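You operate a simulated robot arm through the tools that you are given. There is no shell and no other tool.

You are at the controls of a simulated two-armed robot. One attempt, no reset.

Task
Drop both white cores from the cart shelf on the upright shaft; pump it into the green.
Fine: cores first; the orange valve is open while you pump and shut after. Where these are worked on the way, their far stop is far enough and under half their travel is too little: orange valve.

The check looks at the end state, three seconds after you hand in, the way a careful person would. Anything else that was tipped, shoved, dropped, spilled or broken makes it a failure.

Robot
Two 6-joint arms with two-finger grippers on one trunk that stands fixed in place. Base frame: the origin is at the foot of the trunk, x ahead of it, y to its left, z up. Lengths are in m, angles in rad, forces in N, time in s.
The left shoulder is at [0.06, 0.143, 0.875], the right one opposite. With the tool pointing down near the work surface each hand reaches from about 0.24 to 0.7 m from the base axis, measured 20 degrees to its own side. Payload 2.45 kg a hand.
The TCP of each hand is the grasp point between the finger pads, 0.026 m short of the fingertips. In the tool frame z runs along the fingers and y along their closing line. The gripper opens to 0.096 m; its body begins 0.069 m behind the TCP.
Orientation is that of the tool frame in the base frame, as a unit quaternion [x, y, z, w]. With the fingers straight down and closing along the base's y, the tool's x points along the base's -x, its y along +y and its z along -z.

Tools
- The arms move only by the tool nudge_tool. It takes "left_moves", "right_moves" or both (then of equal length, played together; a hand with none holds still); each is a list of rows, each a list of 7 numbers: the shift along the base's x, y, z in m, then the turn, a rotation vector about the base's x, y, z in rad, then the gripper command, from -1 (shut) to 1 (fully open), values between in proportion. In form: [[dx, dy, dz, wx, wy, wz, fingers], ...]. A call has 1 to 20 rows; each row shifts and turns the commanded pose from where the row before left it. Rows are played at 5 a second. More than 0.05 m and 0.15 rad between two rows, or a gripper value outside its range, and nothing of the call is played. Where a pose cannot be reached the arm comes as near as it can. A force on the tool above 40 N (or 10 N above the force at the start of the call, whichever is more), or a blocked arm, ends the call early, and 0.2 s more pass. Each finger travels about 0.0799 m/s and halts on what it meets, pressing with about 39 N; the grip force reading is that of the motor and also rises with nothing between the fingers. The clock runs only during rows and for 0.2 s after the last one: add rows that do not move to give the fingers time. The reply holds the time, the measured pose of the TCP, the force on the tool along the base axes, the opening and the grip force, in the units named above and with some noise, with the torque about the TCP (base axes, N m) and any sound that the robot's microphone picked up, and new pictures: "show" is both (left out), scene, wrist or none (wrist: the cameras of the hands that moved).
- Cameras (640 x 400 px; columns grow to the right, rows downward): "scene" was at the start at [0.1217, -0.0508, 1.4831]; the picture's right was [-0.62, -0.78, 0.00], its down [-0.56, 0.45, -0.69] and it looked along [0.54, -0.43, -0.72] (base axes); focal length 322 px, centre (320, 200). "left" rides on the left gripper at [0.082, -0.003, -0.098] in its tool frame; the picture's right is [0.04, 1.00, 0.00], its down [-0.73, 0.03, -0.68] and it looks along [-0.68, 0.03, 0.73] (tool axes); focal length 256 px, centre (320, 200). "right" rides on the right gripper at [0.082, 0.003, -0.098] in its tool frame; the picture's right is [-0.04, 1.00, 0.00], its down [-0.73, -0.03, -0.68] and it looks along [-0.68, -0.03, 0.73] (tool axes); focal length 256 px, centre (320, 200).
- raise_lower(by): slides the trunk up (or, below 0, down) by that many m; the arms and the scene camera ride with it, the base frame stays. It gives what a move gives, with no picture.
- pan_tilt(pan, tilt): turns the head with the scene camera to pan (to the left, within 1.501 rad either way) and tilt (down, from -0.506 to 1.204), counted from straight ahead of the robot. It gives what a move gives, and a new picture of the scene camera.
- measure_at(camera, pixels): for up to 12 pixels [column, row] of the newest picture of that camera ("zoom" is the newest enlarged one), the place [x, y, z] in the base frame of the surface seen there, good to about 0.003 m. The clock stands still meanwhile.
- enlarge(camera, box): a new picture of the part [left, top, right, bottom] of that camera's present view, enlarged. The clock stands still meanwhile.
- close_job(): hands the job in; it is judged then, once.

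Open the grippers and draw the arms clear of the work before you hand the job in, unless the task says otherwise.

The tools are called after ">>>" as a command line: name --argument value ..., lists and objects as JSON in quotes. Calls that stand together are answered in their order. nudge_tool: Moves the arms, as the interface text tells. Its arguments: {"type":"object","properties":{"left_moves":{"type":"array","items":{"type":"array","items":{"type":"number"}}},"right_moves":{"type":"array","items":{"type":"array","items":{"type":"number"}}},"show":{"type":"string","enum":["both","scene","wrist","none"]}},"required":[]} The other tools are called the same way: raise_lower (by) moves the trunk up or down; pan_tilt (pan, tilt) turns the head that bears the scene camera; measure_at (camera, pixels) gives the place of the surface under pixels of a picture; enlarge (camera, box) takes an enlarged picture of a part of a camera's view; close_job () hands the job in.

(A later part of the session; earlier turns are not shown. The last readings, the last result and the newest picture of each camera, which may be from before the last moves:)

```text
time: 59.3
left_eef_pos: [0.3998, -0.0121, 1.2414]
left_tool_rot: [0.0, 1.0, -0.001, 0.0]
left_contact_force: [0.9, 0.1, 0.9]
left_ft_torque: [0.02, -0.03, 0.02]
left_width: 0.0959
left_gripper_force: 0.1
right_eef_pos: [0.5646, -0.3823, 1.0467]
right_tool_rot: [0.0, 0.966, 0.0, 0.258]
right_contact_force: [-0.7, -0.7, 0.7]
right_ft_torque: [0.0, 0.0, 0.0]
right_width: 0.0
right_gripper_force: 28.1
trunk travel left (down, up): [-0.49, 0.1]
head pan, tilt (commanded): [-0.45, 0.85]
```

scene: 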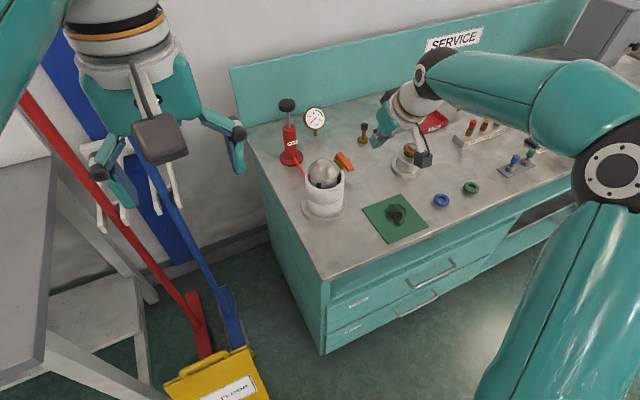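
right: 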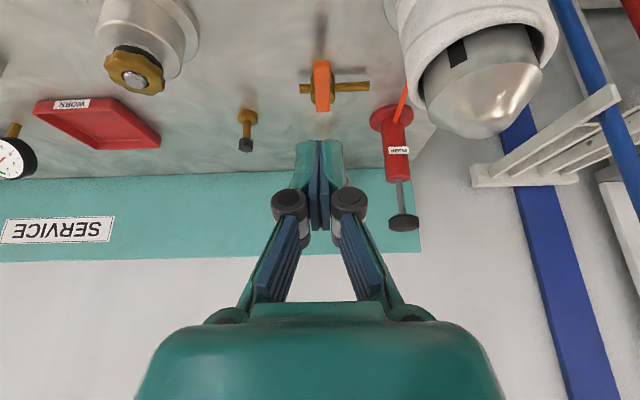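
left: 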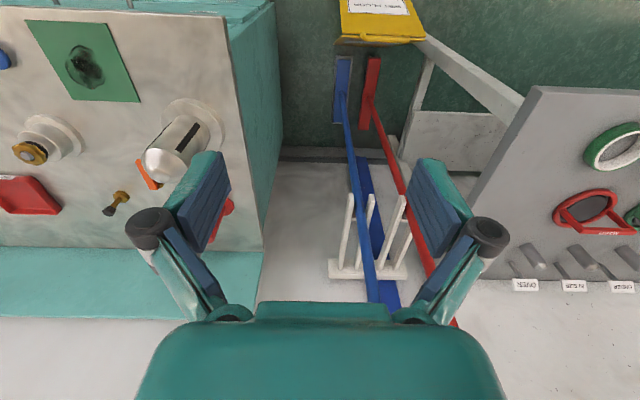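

The wrist view shows the orange lever at (321,85), crossing the short brass pipe (298–370) at right angles, so it's shut. I'll enlarge it for details.

>>> enlarge --camera "right" --box '[260, 30, 420, 130]'

>>> measure_at --camera "zoom" --pixels '[[225, 130], [268, 130], [247, 130], [225, 290], [268, 290], [247, 300], [160, 235], [430, 225], [247, 320], [300, 232], [210, 232], [247, 210]]'

```text
4.00 times, centred on (340, 80) of right
```

zoom: 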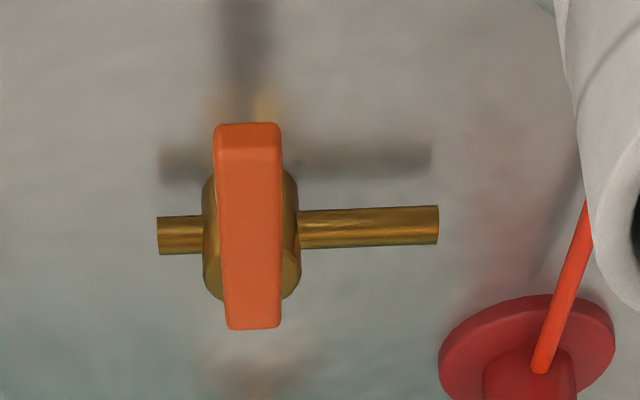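

```text
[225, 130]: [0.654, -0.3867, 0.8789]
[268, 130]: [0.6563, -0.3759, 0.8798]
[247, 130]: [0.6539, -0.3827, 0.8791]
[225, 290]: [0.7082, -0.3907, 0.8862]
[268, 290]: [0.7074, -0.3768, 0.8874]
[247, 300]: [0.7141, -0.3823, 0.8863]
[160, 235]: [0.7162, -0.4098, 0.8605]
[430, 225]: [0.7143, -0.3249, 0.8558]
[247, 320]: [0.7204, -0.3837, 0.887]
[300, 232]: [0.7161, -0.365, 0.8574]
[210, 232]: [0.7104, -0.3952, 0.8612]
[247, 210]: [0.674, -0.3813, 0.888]
```

The lever is closed, with centre y≈-0.382 and pivot ≈(0.714, -0.381). I'll yaw the hand +35° so its body stays away from the cores, open the fingers to ~0.05 and hover above the lever's end.

>>> nudge_tool --right_moves '[[0.018, 0, -0.012, 0, 0, 0.122, 0.04], [0.02, 0, -0.02, 0, 0, 0.122, 0.04], [0.02, 0, -0.02, 0, 0, 0.122, 0.04], [0.02, 0, -0.02, 0, 0, 0.122, 0.04], [0.02, 0, -0.02, 0, 0, 0.122, 0.04], [0, 0, 0, 0, 0, 0, 0.04], [0, 0, 0, 0, 0, 0, 0.04]]' --show "both"

```text
time: 60.9
left_eef_pos: [0.4016, -0.0126, 1.2408]
left_tool_rot: [0.0, 1.0, -0.001, 0.001]
left_contact_force: [0.1, 0.1, -0.3]
left_ft_torque: [0.03, 0.01, 0.02]
left_width: 0.0962
left_gripper_force: 0.2
right_eef_pos: [0.6624, -0.3834, 0.9567]
right_tool_rot: [-0.29, 0.922, 0.078, 0.246]
right_contact_force: [-0.4, 0.3, -0.5]
right_ft_torque: [0.0, -0.03, 0.0]
right_width: 0.0499
right_gripper_force: 0.0
trunk travel left (down, up): [-0.49, 0.1]
head pan, tilt (commanded): [-0.45, 0.85]
```

scene: 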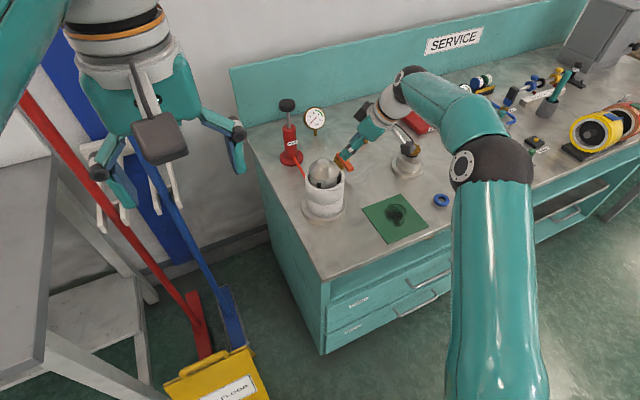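
right: 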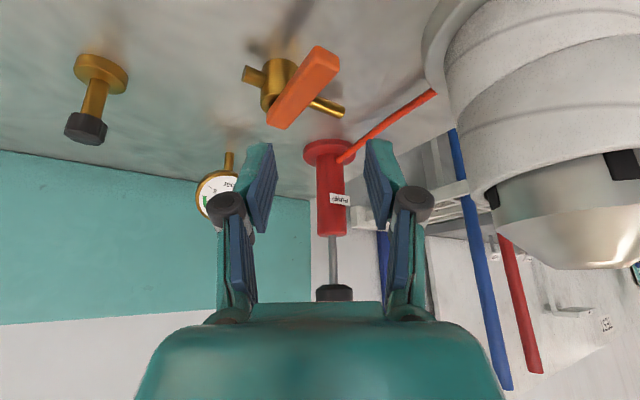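

The fingers straddle the lever from above (TCP at 0.662, -0.383). I'll descend around it to z≈0.89.

>>> nudge_tool --right_moves '[[0, 0, -0.02, 0, 0, 0, 0.04], [0, 0, -0.02, 0, 0, 0, 0.04], [0, 0, -0.015, 0, 0, 0, 0.04], [0, 0, -0.01, 0, 0, 0, 0.04], [0, 0, 0, 0, 0, 0, 0.04]]' --show "both"

```text
time: 62.1
left_eef_pos: [0.4017, -0.0123, 1.2414]
left_tool_rot: [0.0, 1.0, -0.001, 0.001]
left_contact_force: [0.0, -0.1, 1.1]
left_ft_torque: [0.0, 0.03, 0.0]
left_width: 0.096
left_gripper_force: 0.1
right_eef_pos: [0.6632, -0.3833, 0.891]
right_tool_rot: [-0.289, 0.922, 0.077, 0.247]
right_contact_force: [0.5, -0.2, 0.3]
right_ft_torque: [-0.02, 0.02, -0.01]
right_width: 0.0499
right_gripper_force: 0.1
trunk travel left (down, up): [-0.49, 0.1]
head pan, tilt (commanded): [-0.45, 0.85]
```

scene: 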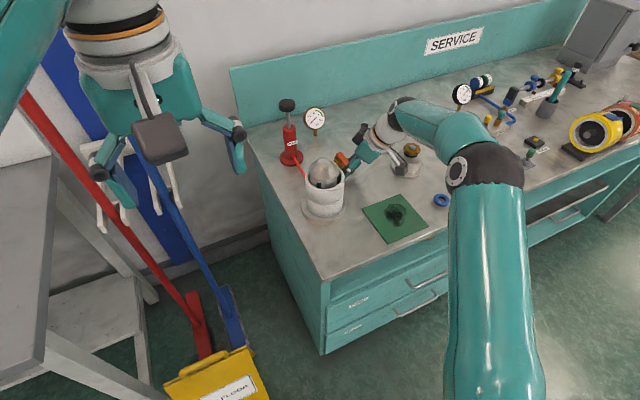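
right: 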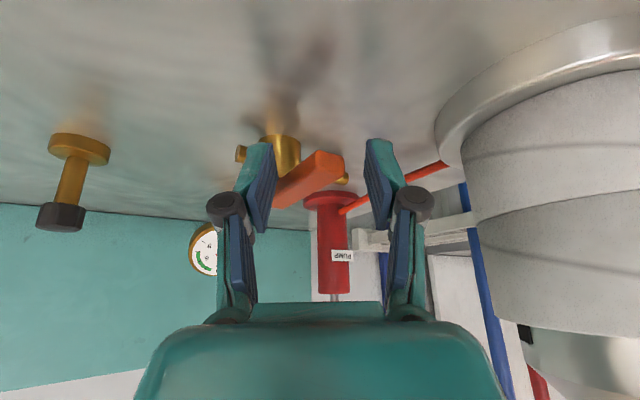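

The lever is between the fingers. I'll test the opening direction by easing the hand toward -y in small steps and watching the force.

>>> nudge_tool --right_moves '[[0, -0.005, 0, 0, 0, 0, 0.04], [0, -0.005, 0, 0, 0, 0, 0.04], [0, -0.004, 0, 0, 0, 0, 0.04], [0, -0.003, 0, 0, 0, 0, 0.04], [0, -0.003, 0, 0, 0, 0, 0.04], [0, 0, 0, 0, 0, 0, 0.04]]' --show "wrist"

```text
time: 63.5
left_eef_pos: [0.3994, -0.0121, 1.2422]
left_tool_rot: [0.0, 1.0, -0.001, 0.002]
left_contact_force: [-0.6, 0.1, 0.6]
left_ft_torque: [-0.02, 0.06, -0.01]
left_width: 0.096
left_gripper_force: 0.0
right_eef_pos: [0.6637, -0.4031, 0.891]
right_tool_rot: [-0.29, 0.922, 0.077, 0.246]
right_contact_force: [-1.2, 0.1, 0.9]
right_ft_torque: [-0.01, -0.02, 0.03]
right_width: 0.0508
right_gripper_force: 0.5
trunk travel left (down, up): [-0.49, 0.1]
head pan, tilt (commanded): [-0.45, 0.85]
```

right: 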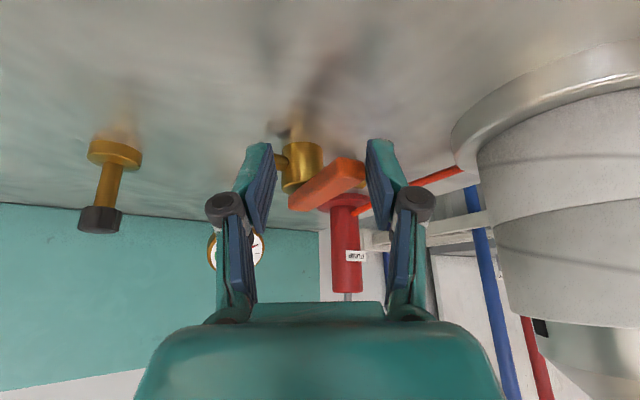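

The +y finger has just come up to the lever at (366,180), with little force so far. I'll push a further ~10 mm.

>>> nudge_tool --right_moves '[[0, -0.003, 0, 0, 0, 0, 0.04], [0, -0.003, 0, 0, 0, 0, 0.04], [0, -0.003, 0, 0, 0, 0, 0.04], [0, -0.003, 0, 0, 0, 0, 0.04], [0, 0, 0, 0, 0, 0, 0.04]]' --show "wrist"

>>> measure_at --camera "right" --pixels '[[310, 200], [330, 185], [345, 175], [300, 165], [355, 185], [320, 205]]'

```text
time: 64.7
left_eef_pos: [0.3992, -0.013, 1.2402]
left_tool_rot: [0.0, 1.0, -0.001, 0.001]
left_contact_force: [-0.5, -0.4, -0.5]
left_ft_torque: [-0.04, -0.03, -0.02]
left_width: 0.0959
left_gripper_force: 0.1
right_eef_pos: [0.6639, -0.4134, 0.8902]
right_tool_rot: [-0.29, 0.922, 0.077, 0.246]
right_contact_force: [0.3, 1.0, 0.3]
right_ft_torque: [0.0, 0.01, 0.06]
right_width: 0.0503
right_gripper_force: 0.3
trunk travel left (down, up): [-0.49, 0.1]
head pan, tilt (commanded): [-0.45, 0.85]
```

right: 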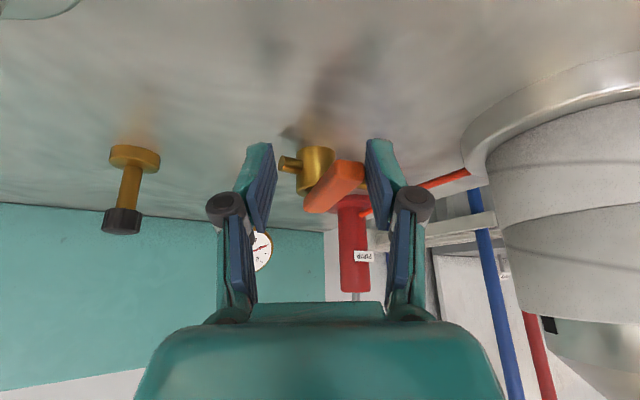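

```text
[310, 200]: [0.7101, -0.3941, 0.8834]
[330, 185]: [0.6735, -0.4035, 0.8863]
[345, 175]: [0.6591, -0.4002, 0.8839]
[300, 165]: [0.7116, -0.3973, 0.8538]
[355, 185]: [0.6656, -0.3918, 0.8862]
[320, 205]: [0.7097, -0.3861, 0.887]
```

The lever is turning toward -y with hardly any force (its end is now at about (0.659, -0.40)). I'll follow the arc around the pivot further.

>>> nudge_tool --right_moves '[[0.0056, -0.0071, 0, 0, 0, 0, 0.04], [0.0065, -0.0061, 0, 0, 0, 0, 0.04], [0.007, -0.0044, 0, 0, 0, 0, 0.04], [0.007, -0.003, 0, 0, 0, 0, 0.04], [0, 0, 0, 0, 0, 0, 0.04]]' --show "both"

>>> enlarge --camera "right" --box '[220, 120, 420, 245]'

```text
time: 65.9
left_eef_pos: [0.4003, -0.0114, 1.2414]
left_tool_rot: [0.0, 1.0, -0.001, 0.001]
left_contact_force: [0.6, -0.3, 0.8]
left_ft_torque: [-0.02, 0.02, 0.02]
left_width: 0.096
left_gripper_force: 0.1
right_eef_pos: [0.6898, -0.4339, 0.8921]
right_tool_rot: [-0.289, 0.922, 0.078, 0.246]
right_contact_force: [-0.5, 0.4, 0.0]
right_ft_torque: [0.01, 0.03, 0.01]
right_width: 0.0506
right_gripper_force: 0.6
trunk travel left (down, up): [-0.49, 0.1]
head pan, tilt (commanded): [-0.45, 0.85]
```

scene: 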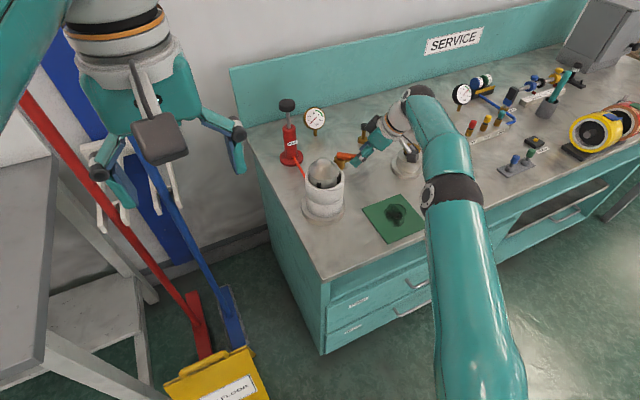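
right: 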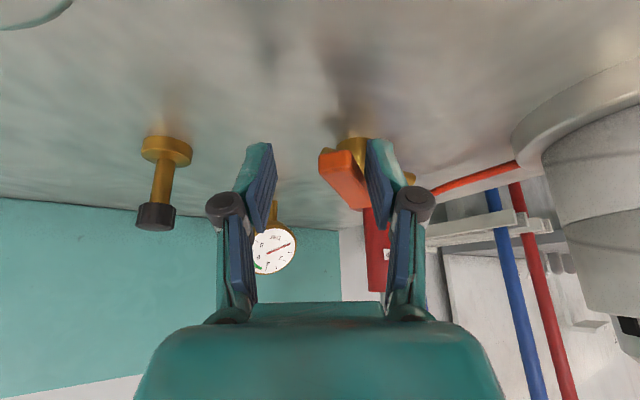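

```text
3.20 times, centred on (320, 182) of right
```

zoom: 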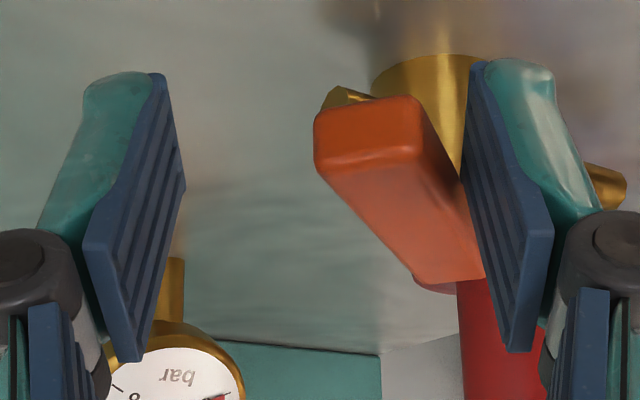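

The lever has turned to about 50°, flat against the +y finger. I'll open the fingers a bit to 0.065 so the lever won't bind, and keep pushing round toward the far stop.

>>> nudge_tool --right_moves '[[0, 0, 0, 0, 0, 0, 0.354], [0, 0, 0, 0, 0, 0, 0.354], [0.0045, -0.003, 0, 0, 0, 0, 0.354], [0.0045, -0.003, 0, 0, 0, 0, 0.354], [0.0045, -0.002, 0, 0, 0, 0, 0.354], [0.0045, -0.002, 0, 0, 0, 0, 0.354], [0.004, -0.001, 0, 0, 0, 0, 0.354], [0, 0, 0, 0, 0, 0, 0.354]]' --show "wrist"

>>> enlarge --camera "right" --box '[220, 100, 460, 250]'

```text
time: 67.7
left_eef_pos: [0.3996, -0.013, 1.2401]
left_tool_rot: [0.0, 1.0, -0.001, 0.002]
left_contact_force: [-0.8, -0.5, 0.3]
left_ft_torque: [0.0, 0.01, 0.0]
left_width: 0.0959
left_gripper_force: 0.0
right_eef_pos: [0.6938, -0.435, 0.8895]
right_tool_rot: [-0.289, 0.922, 0.077, 0.246]
right_contact_force: [1.1, 0.5, 0.1]
right_ft_torque: [0.0, 0.01, 0.01]
right_width: 0.065
right_gripper_force: 0.1
right hand out of reach, approached as far as the arm can: row 4, 5, 6, 7
trunk travel left (down, up): [-0.49, 0.1]
head pan, tilt (commanded): [-0.45, 0.85]
```

right: 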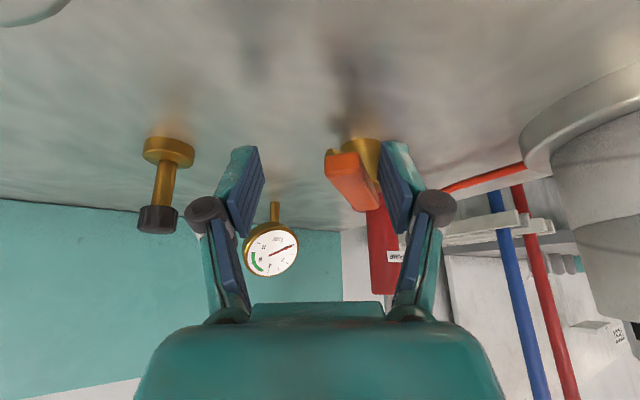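

```text
2.67 times, centred on (340, 175) of right
```

zoom: 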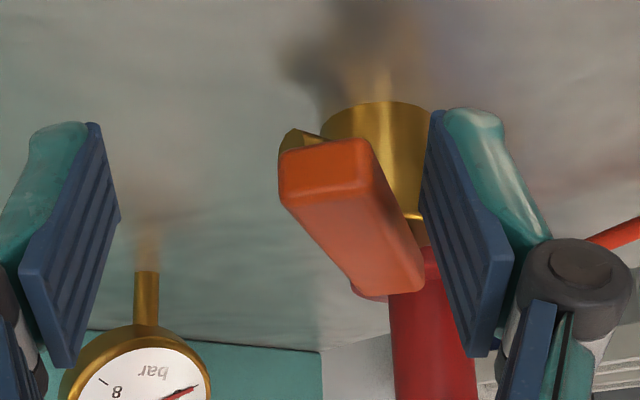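

The arm is at its reach limit with this yaw. I'll lift off, turn the hand back to yaw 0 with fingers closed, and come down on the lever's near side to push it the rest of the way in +x.

>>> nudge_tool --right_moves '[[0, 0, 0.03, 0, 0, 0, 0.354], [0, 0, 0.025, 0, 0, 0, 0.354], [-0.0088, 0.0094, 0, 0, 0, -0.122, 0], [-0.0088, 0.0094, 0, 0, 0, -0.122, -1], [-0.0088, 0.0094, 0, 0, 0, -0.122, -1], [-0.0088, 0.0094, 0, 0, 0, -0.122, -1], [-0.0088, 0.0094, 0, 0, 0, -0.122, -1], [0, 0, 0, 0, 0, 0, -1], [0, 0, 0, 0, 0, 0, -1]]' --show "both"

>>> enlarge --camera "right" --box '[220, 60, 460, 210]'

```text
time: 69.7
left_eef_pos: [0.4002, -0.0118, 1.2406]
left_tool_rot: [0.0, 1.0, -0.001, 0.002]
left_contact_force: [0.4, 0.3, -0.1]
left_ft_torque: [0.03, -0.01, -0.01]
left_width: 0.0958
left_gripper_force: 0.1
right_eef_pos: [0.6409, -0.3856, 0.9425]
right_tool_rot: [0.001, 0.966, 0.0, 0.259]
right_contact_force: [0.6, -0.1, 0.5]
right_ft_torque: [0.01, -0.04, -0.03]
right_width: 0.0003
right_gripper_force: 28.5
right hand out of reach, approached as far as the arm can: row 1, 2
trunk travel left (down, up): [-0.49, 0.1]
head pan, tilt (commanded): [-0.45, 0.85]
```

scene: 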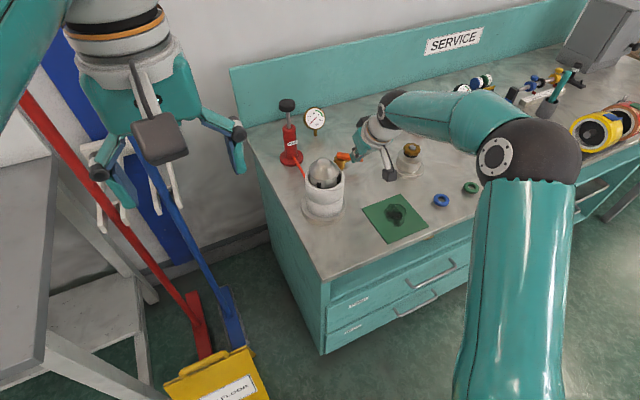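
right: 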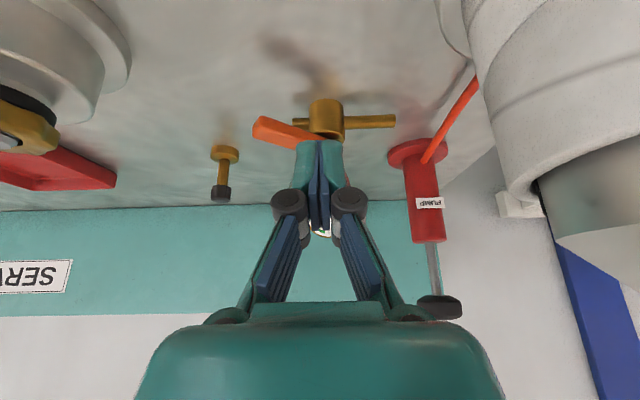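

```text
2.67 times, centred on (340, 135) of right
```

zoom: 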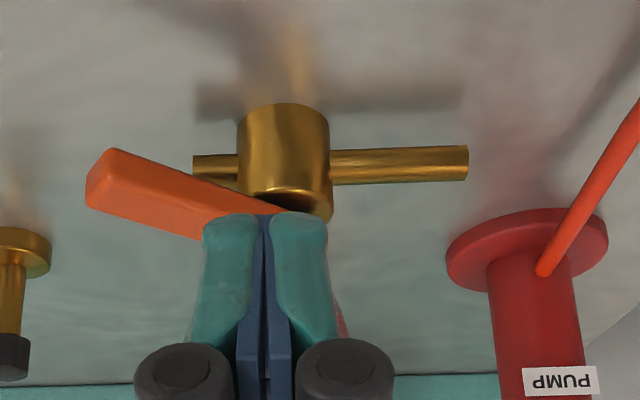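

The lever now points well toward -y in this view, from the pivot near (325,140) to its end at (258,130). I'll measure its direction.

>>> measure_at --camera "zoom" --pixels '[[115, 165], [150, 185], [180, 205], [190, 190], [230, 205], [100, 190], [210, 195], [130, 160], [285, 150], [400, 160], [205, 160], [160, 210]]'

```text
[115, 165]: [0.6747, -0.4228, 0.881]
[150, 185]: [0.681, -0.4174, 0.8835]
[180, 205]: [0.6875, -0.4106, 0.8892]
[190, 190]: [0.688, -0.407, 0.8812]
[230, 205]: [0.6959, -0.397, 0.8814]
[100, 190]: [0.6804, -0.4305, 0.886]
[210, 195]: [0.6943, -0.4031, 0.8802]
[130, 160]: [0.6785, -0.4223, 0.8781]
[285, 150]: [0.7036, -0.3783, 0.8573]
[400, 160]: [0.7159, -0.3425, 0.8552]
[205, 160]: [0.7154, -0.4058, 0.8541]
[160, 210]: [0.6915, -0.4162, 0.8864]
```

The lever is at about 50° of its quarter turn. I'll lower the closed fingertips on its near side and push along the arc toward the far stop.

>>> nudge_tool --right_moves '[[0, 0, -0.025, 0, 0, 0, -1], [0, 0, -0.023, 0, 0, 0, -1], [0.012, -0.006, 0, 0, 0, 0, -1], [0.0103, -0.0055, 0, 0, 0, 0, -1], [0.0044, -0.0083, 0, 0, 0, 0, -1], [0.0058, -0.0072, 0, 0, 0, 0, -1], [0, 0, 0, 0, 0, 0, -1]]' --show "wrist"

>>> enlarge --camera "right" --box '[200, 100, 440, 250]'

```text
time: 71.3
left_eef_pos: [0.4006, -0.012, 1.24]
left_tool_rot: [0.0, 1.0, -0.002, 0.001]
left_contact_force: [0.1, 0.0, -0.2]
left_ft_torque: [0.0, 0.01, 0.0]
left_width: 0.0961
left_gripper_force: 0.2
right_eef_pos: [0.6742, -0.4125, 0.8946]
right_tool_rot: [0.0, 0.966, 0.0, 0.258]
right_contact_force: [0.2, -0.7, 0.3]
right_ft_torque: [0.01, 0.02, 0.01]
right_width: 0.0
right_gripper_force: 28.5
trunk travel left (down, up): [-0.49, 0.1]
head pan, tilt (commanded): [-0.45, 0.85]
```

right: 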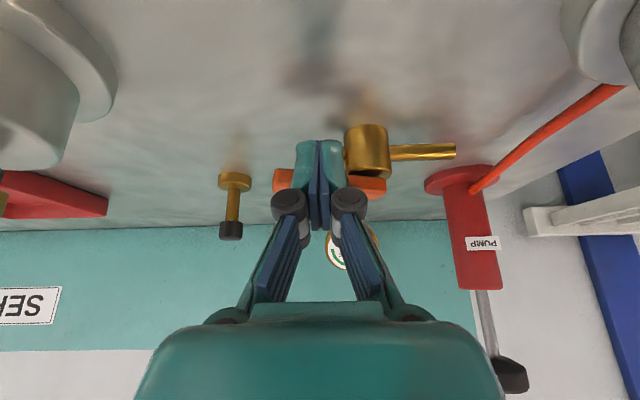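

```text
2.67 times, centred on (320, 175) of right
```

zoom: 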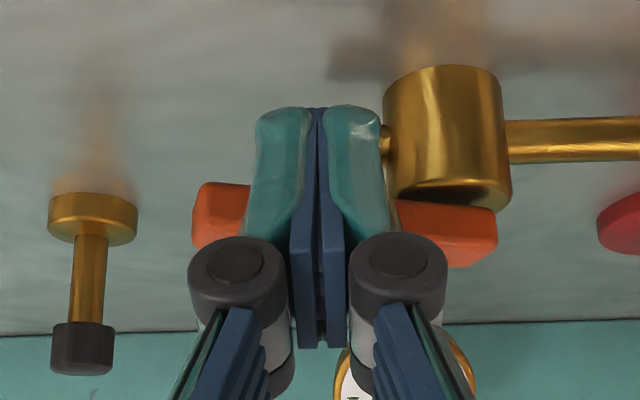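

The lever is now nearly parallel to the pipe. I'll continue in small +x steps until it meets its stop.

>>> nudge_tool --right_moves '[[0.004, -0.003, 0, 0, 0, 0, -1], [0.004, -0.002, 0, 0, 0, 0, -1], [0.003, 0, 0, 0, 0, 0, -1], [0, 0, 0, 0, 0, 0, -1]]' --show "wrist"

>>> enlarge --camera "right" --box '[200, 100, 440, 250]'

```text
time: 72.3
left_eef_pos: [0.4017, -0.012, 1.2409]
left_tool_rot: [0.0, 1.0, -0.001, 0.001]
left_contact_force: [0.6, -0.1, -0.3]
left_ft_torque: [-0.03, 0.0, -0.02]
left_width: 0.0959
left_gripper_force: 0.0
right_eef_pos: [0.686, -0.417, 0.8956]
right_tool_rot: [0.001, 0.966, 0.0, 0.259]
right_contact_force: [-0.4, -1.0, -0.1]
right_ft_torque: [-0.06, 0.03, -0.02]
right_width: 0.0
right_gripper_force: 28.9
trunk travel left (down, up): [-0.49, 0.1]
head pan, tilt (commanded): [-0.45, 0.85]
```

right: 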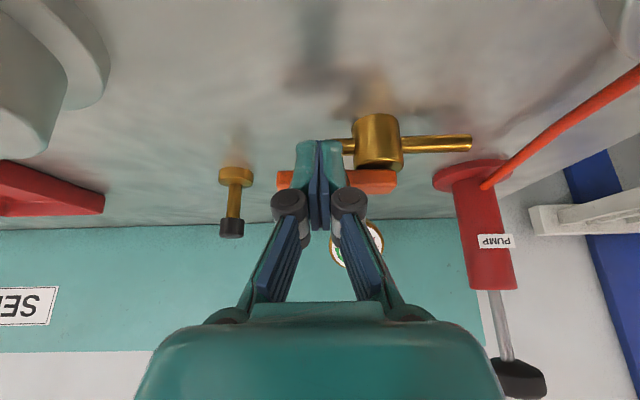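

```text
2.67 times, centred on (320, 175) of right
```

zoom: 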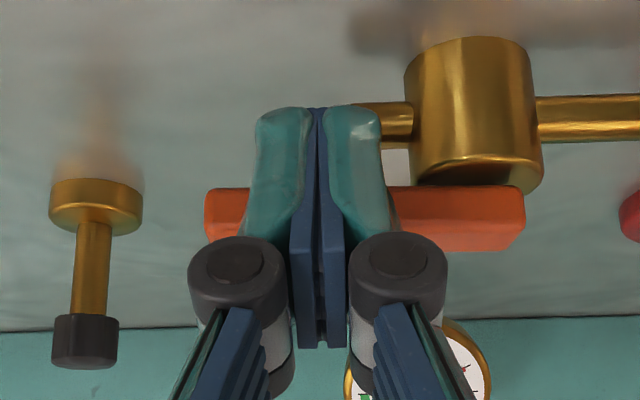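

The lever is parallel to the pipe, so it looks fully open. I'll nudge another 4 mm to see whether it's at its stop.

>>> nudge_tool --right_moves '[[0.002, 0, 0, 0, 0, 0, -1], [0.002, 0, 0, 0, 0, 0, -1], [0.002, 0, 0, 0, 0, 0, -1], [0, 0, 0, 0, 0, 0, -1]]' --show "wrist"

>>> enlarge --camera "right" --box '[200, 100, 440, 250]'

```text
time: 73.3
left_eef_pos: [0.3974, -0.0133, 1.2428]
left_tool_rot: [0.0, 1.0, -0.001, 0.001]
left_contact_force: [0.4, 0.6, 0.4]
left_ft_torque: [-0.01, 0.02, -0.02]
left_width: 0.0958
left_gripper_force: 0.1
right_eef_pos: [0.6881, -0.4185, 0.894]
right_tool_rot: [0.001, 0.966, 0.001, 0.257]
right_contact_force: [-18.8, -2.3, 0.2]
right_ft_torque: [-0.16, 0.29, -0.04]
right_width: 0.0061
right_gripper_force: 28.2
trunk travel left (down, up): [-0.49, 0.1]
head pan, tilt (commanded): [-0.45, 0.85]
```

right: 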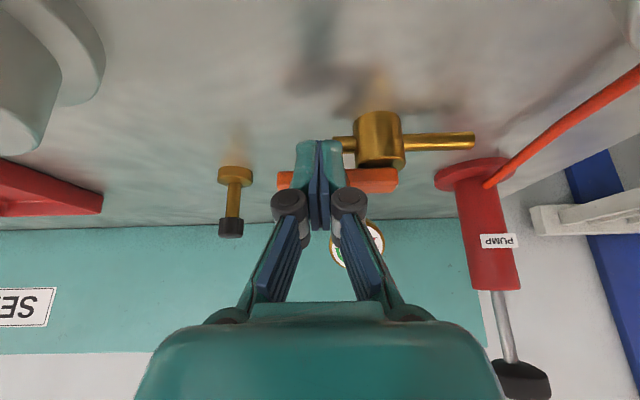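

```text
2.67 times, centred on (320, 175) of right
```

zoom: 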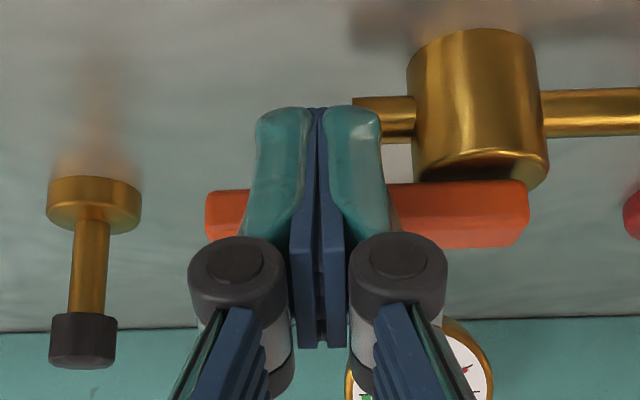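

The force reading of about 19 N shows the valve at its far (open) stop. I'll back off, lift, and retilt the hand to 35° for the pump, then raise the trunk by 0.10 for reach.

>>> nudge_tool --right_moves '[[-0.02, 0, 0, 0, 0, 0, -1], [-0.015, 0, 0.025, 0, 0, 0, -1], [-0.015, 0, 0.035, 0, 0, 0, -1], [-0.015, 0, 0.02, 0, -0.1453, 0, -1], [0, 0.015, 0.02, 0, -0.1453, 0, 0], [0, 0.015, 0.01, 0, -0.1453, 0, 0.4], [0, 0, 0, 0, 0, 0, 0.4]]' --show "wrist"

>>> raise_lower --by 0.09

>>> pan_tilt --pan -0.42 --tilt 0.85

```text
time: 74.9
left_eef_pos: [0.4021, -0.013, 1.2407]
left_tool_rot: [0.0, 1.0, 0.0, 0.0]
left_contact_force: [-0.2, -0.4, -0.7]
left_ft_torque: [-0.01, -0.01, -0.01]
left_width: 0.0958
left_gripper_force: 0.1
right_eef_pos: [0.6277, -0.39, 1.0022]
right_tool_rot: [-0.003, 0.898, 0.006, 0.441]
right_contact_force: [0.1, -0.6, -0.2]
right_ft_torque: [-0.01, -0.01, 0.03]
right_width: 0.0671
right_gripper_force: 0.0
right hand out of reach, approached as far as the arm can: row 6
trunk travel left (down, up): [-0.49, 0.1]
head pan, tilt (commanded): [-0.45, 0.85]
```

right: 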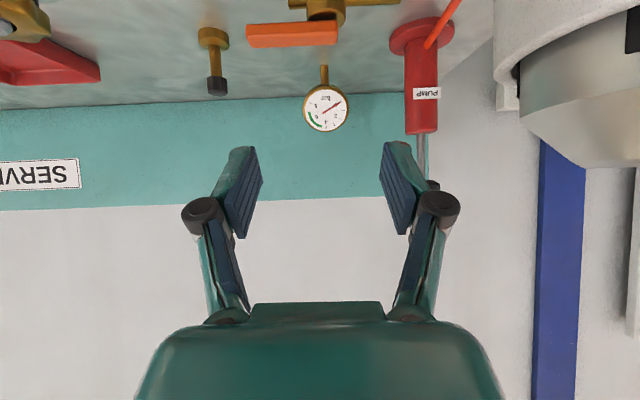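

```text
time: 76.1
left_eef_pos: [0.4005, -0.0126, 1.3306]
left_tool_rot: [0.0, 1.0, -0.001, 0.001]
left_contact_force: [0.3, 0.0, 0.1]
left_ft_torque: [0.01, -0.02, 0.02]
left_width: 0.0959
left_gripper_force: 0.1
right_eef_pos: [0.6273, -0.389, 1.0917]
right_tool_rot: [-0.004, 0.898, 0.007, 0.44]
right_contact_force: [-0.3, 0.0, -0.5]
right_ft_torque: [0.01, -0.02, -0.02]
right_width: 0.0669
right_gripper_force: 0.1
trunk travel left (down, up): [-0.58, 0.01]
head pan, tilt (commanded): [-0.45, 0.85]
```

```text
time: 76.8
left_eef_pos: [0.401, -0.0126, 1.331]
left_tool_rot: [-0.001, 1.0, -0.001, 0.001]
left_contact_force: [0.2, -0.4, 0.1]
left_ft_torque: [0.01, -0.01, -0.03]
left_width: 0.096
left_gripper_force: 0.1
right_eef_pos: [0.6272, -0.3886, 1.0911]
right_tool_rot: [-0.003, 0.898, 0.007, 0.44]
right_contact_force: [0.1, -0.3, -0.1]
right_ft_torque: [-0.01, -0.03, 0.01]
right_width: 0.0672
right_gripper_force: 0.0
trunk travel left (down, up): [-0.58, 0.01]
head pan, tilt (commanded): [-0.421, 0.85]
```

scene: 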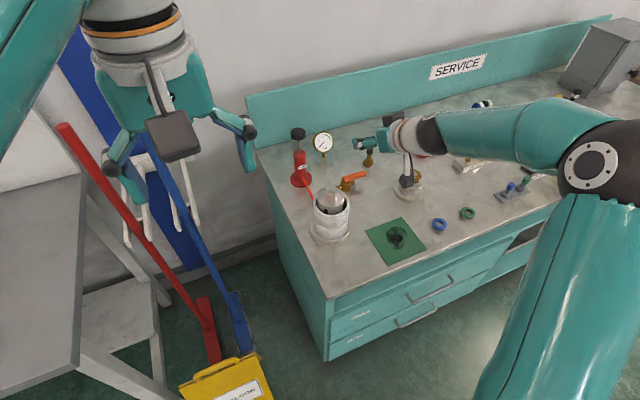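

The hand is at (0.627, -0.389, 1.091). I'll zoom on the pump and valve to refine the knob's position and confirm that the lever is open.

>>> enlarge --camera "scene" --box '[270, 115, 398, 205]'

>>> measure_at --camera "zoom" --pixels '[[135, 75], [105, 78], [165, 78], [135, 60], [135, 92], [140, 115], [145, 165], [150, 185], [262, 135], [400, 280], [460, 265], [380, 290]]'

```text
4.44 times, centred on (334, 160) of scene
```

zoom: 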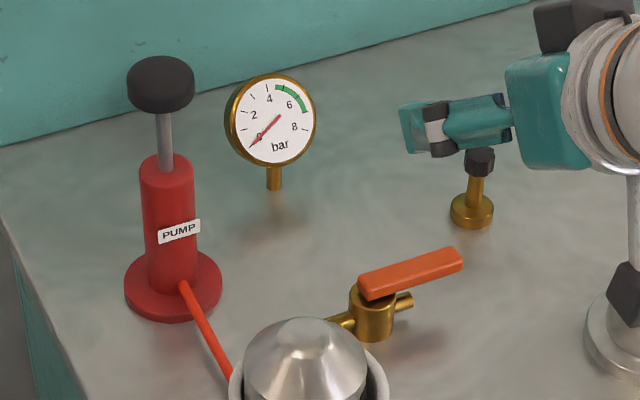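

```text
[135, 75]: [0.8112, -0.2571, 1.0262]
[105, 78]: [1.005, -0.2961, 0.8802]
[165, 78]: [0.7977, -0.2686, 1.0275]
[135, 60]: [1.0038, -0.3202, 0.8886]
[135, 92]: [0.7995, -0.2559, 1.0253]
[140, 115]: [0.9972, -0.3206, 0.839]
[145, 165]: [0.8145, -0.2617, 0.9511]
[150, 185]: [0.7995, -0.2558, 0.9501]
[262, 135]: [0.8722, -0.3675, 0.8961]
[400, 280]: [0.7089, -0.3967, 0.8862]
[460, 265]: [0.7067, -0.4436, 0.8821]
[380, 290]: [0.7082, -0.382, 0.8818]
```

The lever is aligned with the pipe (open), and the gauge reads 0 with green from about 4.5 to 7. I'll measure the pump knob precisely.

>>> measure_at --camera "zoom" --pixels '[[160, 70], [131, 80], [190, 80], [160, 62], [160, 83], [160, 105], [135, 100], [186, 98], [165, 140], [168, 165], [142, 180], [192, 180]]'

```text
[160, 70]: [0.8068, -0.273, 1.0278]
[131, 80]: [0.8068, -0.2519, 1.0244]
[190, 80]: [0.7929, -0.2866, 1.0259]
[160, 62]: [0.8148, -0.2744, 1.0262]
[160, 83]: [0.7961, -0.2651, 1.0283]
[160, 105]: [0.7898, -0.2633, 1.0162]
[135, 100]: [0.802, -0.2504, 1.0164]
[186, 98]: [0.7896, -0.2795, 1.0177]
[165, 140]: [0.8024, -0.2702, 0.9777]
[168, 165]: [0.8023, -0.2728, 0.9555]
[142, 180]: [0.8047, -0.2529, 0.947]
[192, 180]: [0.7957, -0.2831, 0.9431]
```

The knob is centred at about (0.8065, -0.270), 0.039 across, z 1.008–1.027. I'll yaw the hand +25° and move to a point 0.1 m short of it along the tool axis.

>>> nudge_tool --right_moves '[[0.027, 0.0213, -0.003, 0, 0, 0.109, 0.4], [0.027, 0.0213, -0.003, 0, 0, 0.109, 0.4], [0.027, 0.0213, -0.003, 0, 0, 0.109, 0.4], [0.027, 0.0213, -0.002, 0, 0, 0.109, 0.4], [0, 0, 0, 0, 0, 0, 0.4]]' --show "both"

```text
time: 78.0
left_eef_pos: [0.4009, -0.0129, 1.331]
left_tool_rot: [0.0, 1.0, 0.0, 0.002]
left_contact_force: [-0.4, -0.4, 0.2]
left_ft_torque: [-0.01, -0.08, 0.02]
left_width: 0.0959
left_gripper_force: 0.1
right_eef_pos: [0.7351, -0.3034, 1.0809]
right_tool_rot: [-0.199, 0.876, 0.103, 0.428]
right_contact_force: [-0.5, 1.5, -0.6]
right_ft_torque: [-0.04, 0.0, 0.01]
right_width: 0.0673
right_gripper_force: 0.0
trunk travel left (down, up): [-0.58, 0.01]
head pan, tilt (commanded): [-0.421, 0.85]
```

scene: 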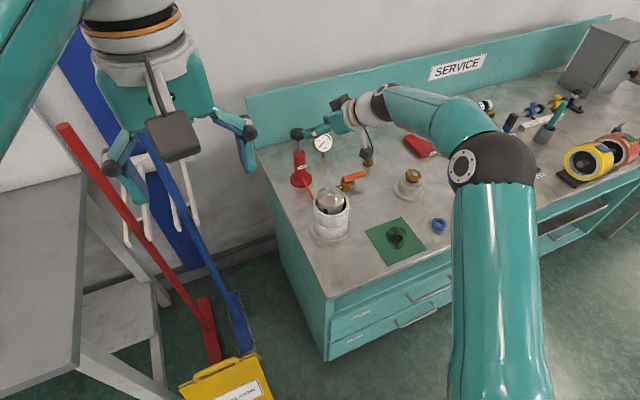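
right: 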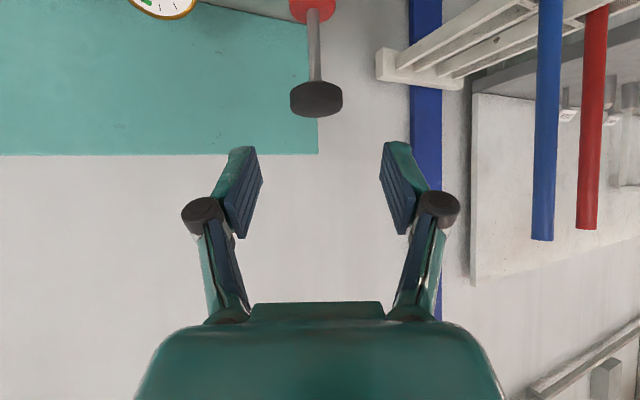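

The knob at (317,98) is centred between the fingers. I'll advance along the axis to straddle it.

>>> nudge_tool --right_moves '[[0.0239, 0.0111, -0.0204, 0, 0, 0, 0.4], [0.0239, 0.0111, -0.0204, 0, 0, 0, 0.4], [0.0239, 0.0111, -0.0204, 0, 0, 0, 0.4], [0, 0, 0, 0, 0, 0, 0.4]]' --show "both"

```text
time: 79.0
left_eef_pos: [0.3999, -0.0128, 1.3311]
left_tool_rot: [0.0, 1.0, -0.001, 0.002]
left_contact_force: [0.4, 1.1, 0.0]
left_ft_torque: [-0.01, 0.0, 0.01]
left_width: 0.096
left_gripper_force: 0.1
right_eef_pos: [0.8066, -0.2706, 1.0202]
right_tool_rot: [-0.197, 0.876, 0.101, 0.429]
right_contact_force: [0.3, 0.1, 0.8]
right_ft_torque: [-0.01, 0.0, -0.01]
right_width: 0.0671
right_gripper_force: 0.1
trunk travel left (down, up): [-0.58, 0.01]
head pan, tilt (commanded): [-0.421, 0.85]
```

scene: 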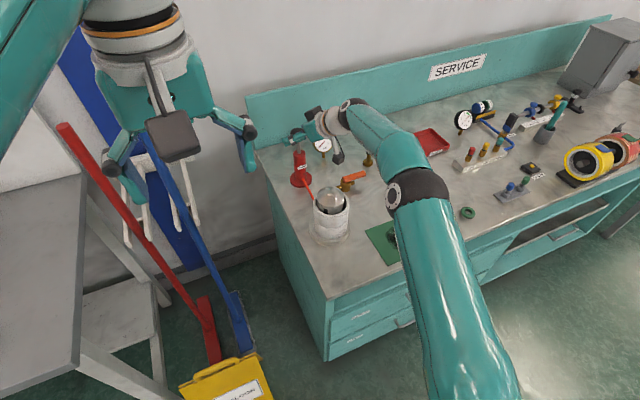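
right: 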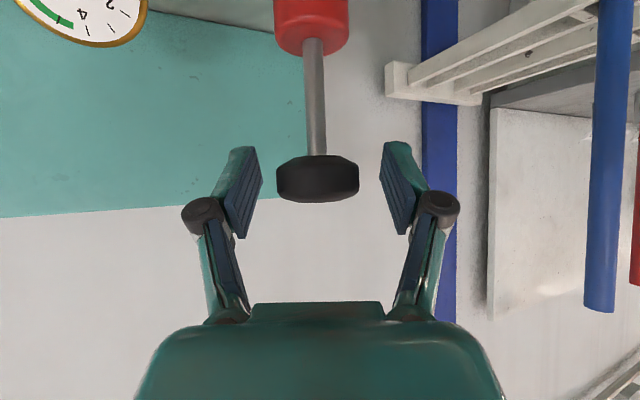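

The knob sits between the pads. I'll close on it and zoom the gauge from the scene camera.

>>> nudge_tool --right_moves '[[0, 0, 0, 0, 0, 0, 0], [0, 0, 0, 0, 0, 0, -1], [0, 0, 0, 0, 0, 0, -1], [0, 0, 0, 0, 0, 0, -1]]' --show "both"

>>> enlarge --camera "scene" --box '[276, 110, 372, 170]'

```text
time: 80.0
left_eef_pos: [0.4012, -0.0135, 1.332]
left_tool_rot: [0.001, 1.0, 0.0, 0.001]
left_contact_force: [-0.1, -0.6, -0.8]
left_ft_torque: [-0.03, 0.01, 0.04]
left_width: 0.096
left_gripper_force: 0.1
right_eef_pos: [0.8075, -0.271, 1.0184]
right_tool_rot: [-0.197, 0.876, 0.102, 0.428]
right_contact_force: [1.2, -1.8, -1.6]
right_ft_torque: [-0.26, -0.25, -0.42]
right_width: 0.0394
right_gripper_force: 45.6
trunk travel left (down, up): [-0.58, 0.01]
head pan, tilt (commanded): [-0.421, 0.85]
```

scene: 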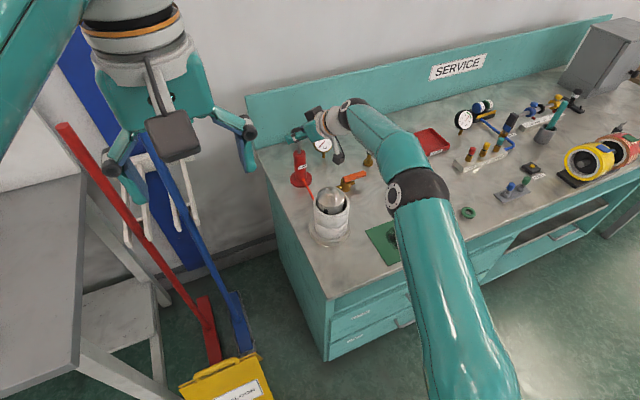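
right: 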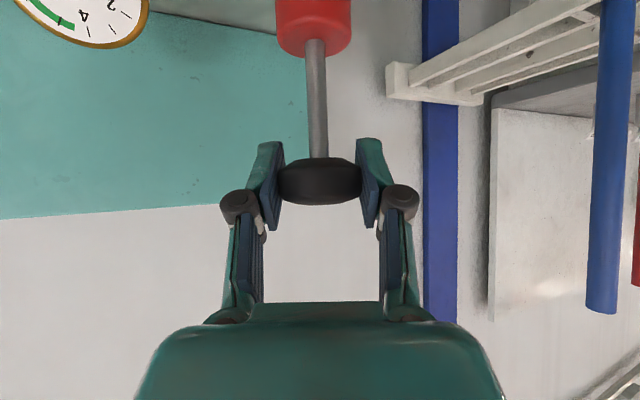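

```text
6.67 times, centred on (324, 140) of scene
```

zoom: 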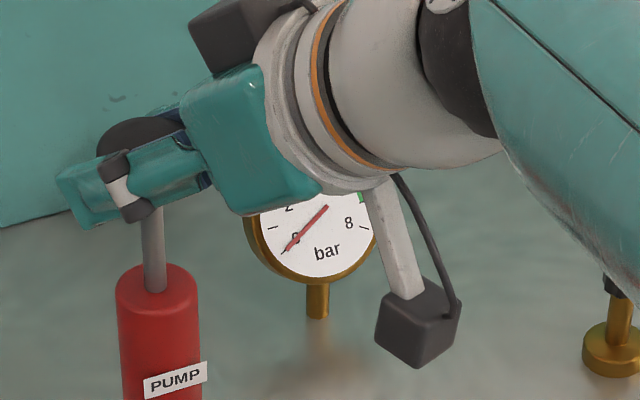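

The knob is gripped (0.039, 46 N). I'll push down slowly for the first stroke, watching force, sound and gauge.

>>> nudge_tool --right_moves '[[0, 0, -0.008, 0, 0, 0, -1], [0, 0, -0.008, 0, 0, 0, -1], [0, 0, -0.008, 0, 0, 0, -1], [0, 0, -0.008, 0, 0, 0, -1], [0, 0, 0, 0, 0, 0, -1]]' --show "both"

>>> enlarge --camera "scene" --box '[276, 110, 372, 170]'

```text
time: 81.2
left_eef_pos: [0.4, -0.0134, 1.3314]
left_tool_rot: [0.0, 1.0, -0.001, 0.001]
left_contact_force: [0.1, -0.6, 0.1]
left_ft_torque: [0.01, 0.0, 0.0]
left_width: 0.0962
left_gripper_force: 0.1
right_eef_pos: [0.8077, -0.2719, 0.9886]
right_tool_rot: [-0.197, 0.875, 0.101, 0.43]
right_contact_force: [5.3, 0.0, 8.1]
right_ft_torque: [0.18, -1.11, -0.34]
right_width: 0.0391
right_gripper_force: 44.7
trunk travel left (down, up): [-0.58, 0.01]
head pan, tilt (commanded): [-0.421, 0.85]
```

scene: 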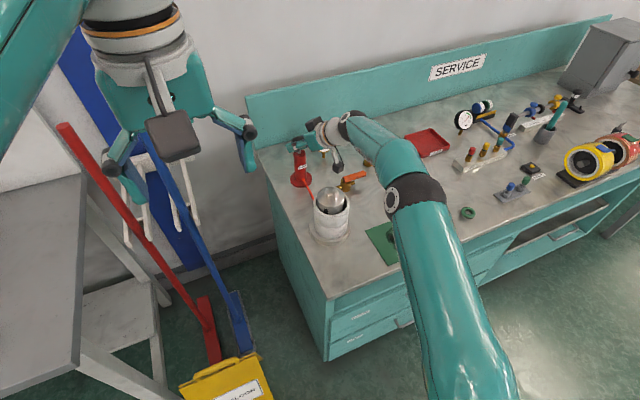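
right: 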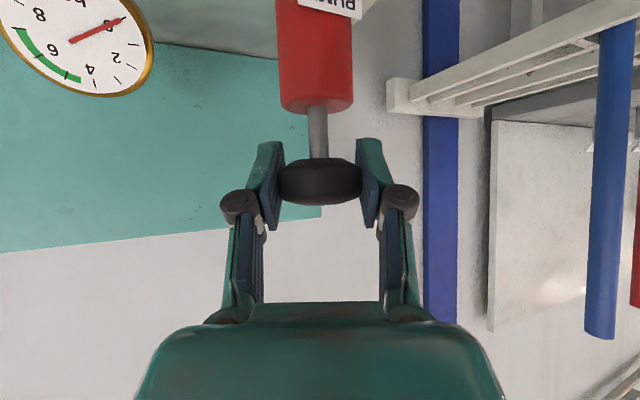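

```text
6.67 times, centred on (324, 140) of scene
```

zoom: 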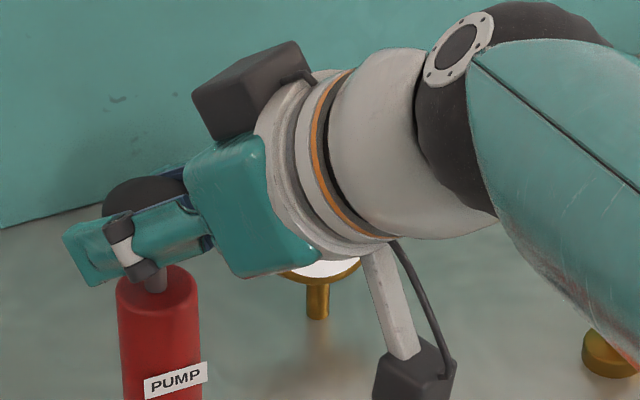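

The plunger moves with the hand, and the wrist camera now shows the whole gauge at (80,40), still about 0. I'll push on toward the bottom of the stroke.

>>> nudge_tool --right_moves '[[0, 0, -0.006, 0, 0, 0, -1], [0, 0, -0.006, 0, 0, 0, -1], [0, 0, -0.004, 0, 0, 0, -1], [0, 0, -0.003, 0, 0, 0, -1], [0, 0, 0, 0, 0, 0, -1]]' --show "wrist"

>>> enlarge --camera "right" --box '[0, 0, 160, 100]'

```text
time: 82.3
left_eef_pos: [0.398, -0.0113, 1.3324]
left_tool_rot: [0.0, 1.0, -0.002, 0.002]
left_contact_force: [-0.6, 0.2, 0.6]
left_ft_torque: [0.0, 0.02, 0.01]
left_width: 0.0961
left_gripper_force: 0.1
right_eef_pos: [0.8074, -0.2717, 0.9772]
right_tool_rot: [-0.198, 0.873, 0.1, 0.434]
right_contact_force: [8.8, 1.9, 28.9]
right_ft_torque: [0.11, -0.27, -0.37]
right_width: 0.0395
right_gripper_force: 45.5
trunk travel left (down, up): [-0.58, 0.01]
head pan, tilt (commanded): [-0.421, 0.85]
```

right: 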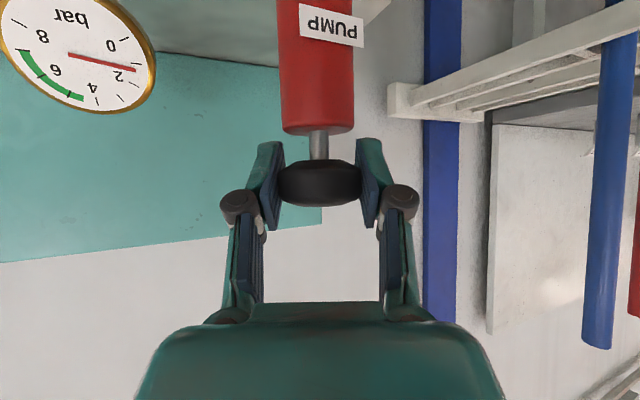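

```text
4.00 times, centred on (80, 50) of right
```

zoom: 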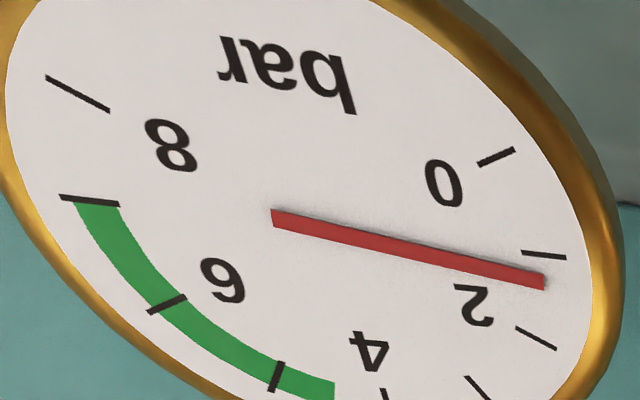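

The gauge now reads about 1.3 bar and the plunger has bottomed out (29 N at z 0.977). I'll pull it back up about 42 mm.

>>> nudge_tool --right_moves '[[0, 0, 0.01, 0, 0, 0, -1], [0, 0, 0.01, 0, 0, 0, -1], [0, 0, 0.01, 0, 0, 0, -1], [0, 0, 0.01, 0, 0, 0, -1], [0, 0, 0.006, 0, 0, 0, -1], [0, 0, 0, 0, 0, 0, -1]]' --show "wrist"

>>> enlarge --camera "right" --box '[0, 0, 160, 100]'

```text
time: 83.8
left_eef_pos: [0.4005, -0.0124, 1.3312]
left_tool_rot: [0.001, 1.0, -0.001, 0.001]
left_contact_force: [0.7, 0.4, -0.4]
left_ft_torque: [0.02, 0.01, 0.02]
left_width: 0.0963
left_gripper_force: 0.1
right_eef_pos: [0.8064, -0.2716, 1.0144]
right_tool_rot: [-0.198, 0.876, 0.102, 0.428]
right_contact_force: [2.6, -4.0, 3.3]
right_ft_torque: [-0.79, 1.13, -0.3]
right_width: 0.0392
right_gripper_force: 45.2
trunk travel left (down, up): [-0.58, 0.01]
head pan, tilt (commanded): [-0.421, 0.85]
```

right: 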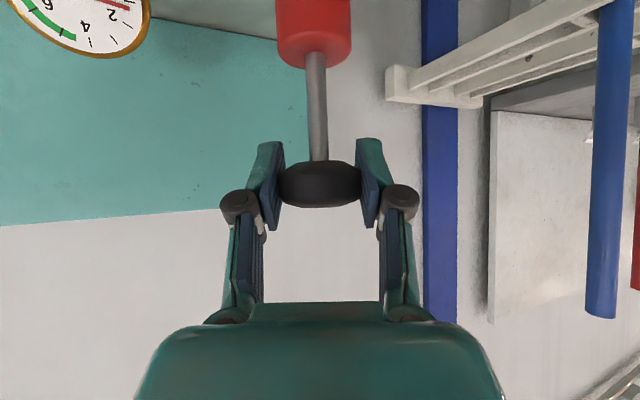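

```text
4.00 times, centred on (80, 50) of right
```

zoom: 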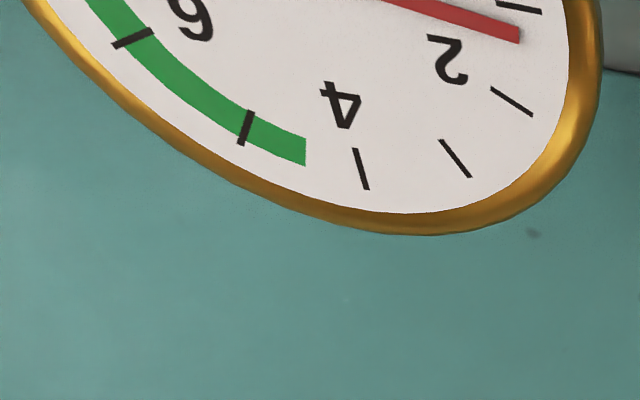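

The pressure holds at about 1.3 bar. I'll finish the upstroke by 4 mm, then make the second full downstroke.

>>> nudge_tool --right_moves '[[0, 0, 0.004, 0, 0, 0, -1], [0, 0, -0.009, 0, 0, 0, -1], [0, 0, -0.009, 0, 0, 0, -1], [0, 0, -0.009, 0, 0, 0, -1], [0, 0, -0.009, 0, 0, 0, -1], [0, 0, -0.008, 0, 0, 0, -1], [0, 0, -0.004, 0, 0, 0, -1], [0, 0, 0, 0, 0, 0, -1]]' --show "wrist"

>>> enlarge --camera "right" --box '[0, 0, 160, 120]'

```text
time: 85.5
left_eef_pos: [0.3975, -0.0126, 1.3315]
left_tool_rot: [0.0, 1.0, -0.001, 0.002]
left_contact_force: [-0.9, -0.1, 0.0]
left_ft_torque: [-0.06, -0.03, 0.02]
left_width: 0.0962
left_gripper_force: 0.0
right_eef_pos: [0.8067, -0.2708, 0.9755]
right_tool_rot: [-0.197, 0.874, 0.1, 0.434]
right_contact_force: [4.5, -2.1, 22.9]
right_ft_torque: [-0.05, -0.3, -0.33]
right_width: 0.0394
right_gripper_force: 45.0
trunk travel left (down, up): [-0.58, 0.01]
head pan, tilt (commanded): [-0.421, 0.85]
```

right: 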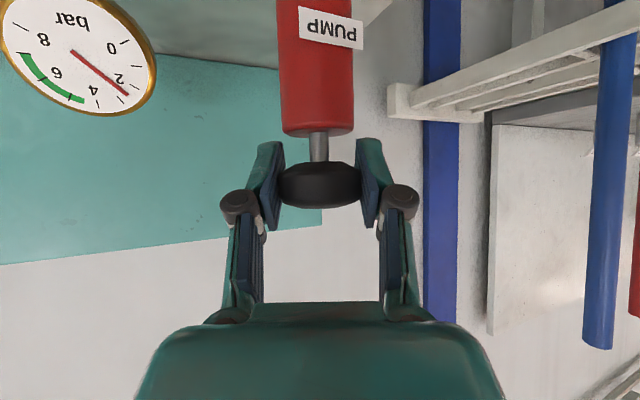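

```text
3.33 times, centred on (80, 60) of right
```

zoom: 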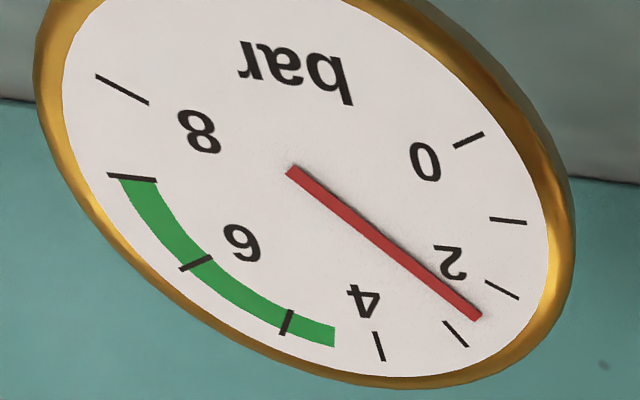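

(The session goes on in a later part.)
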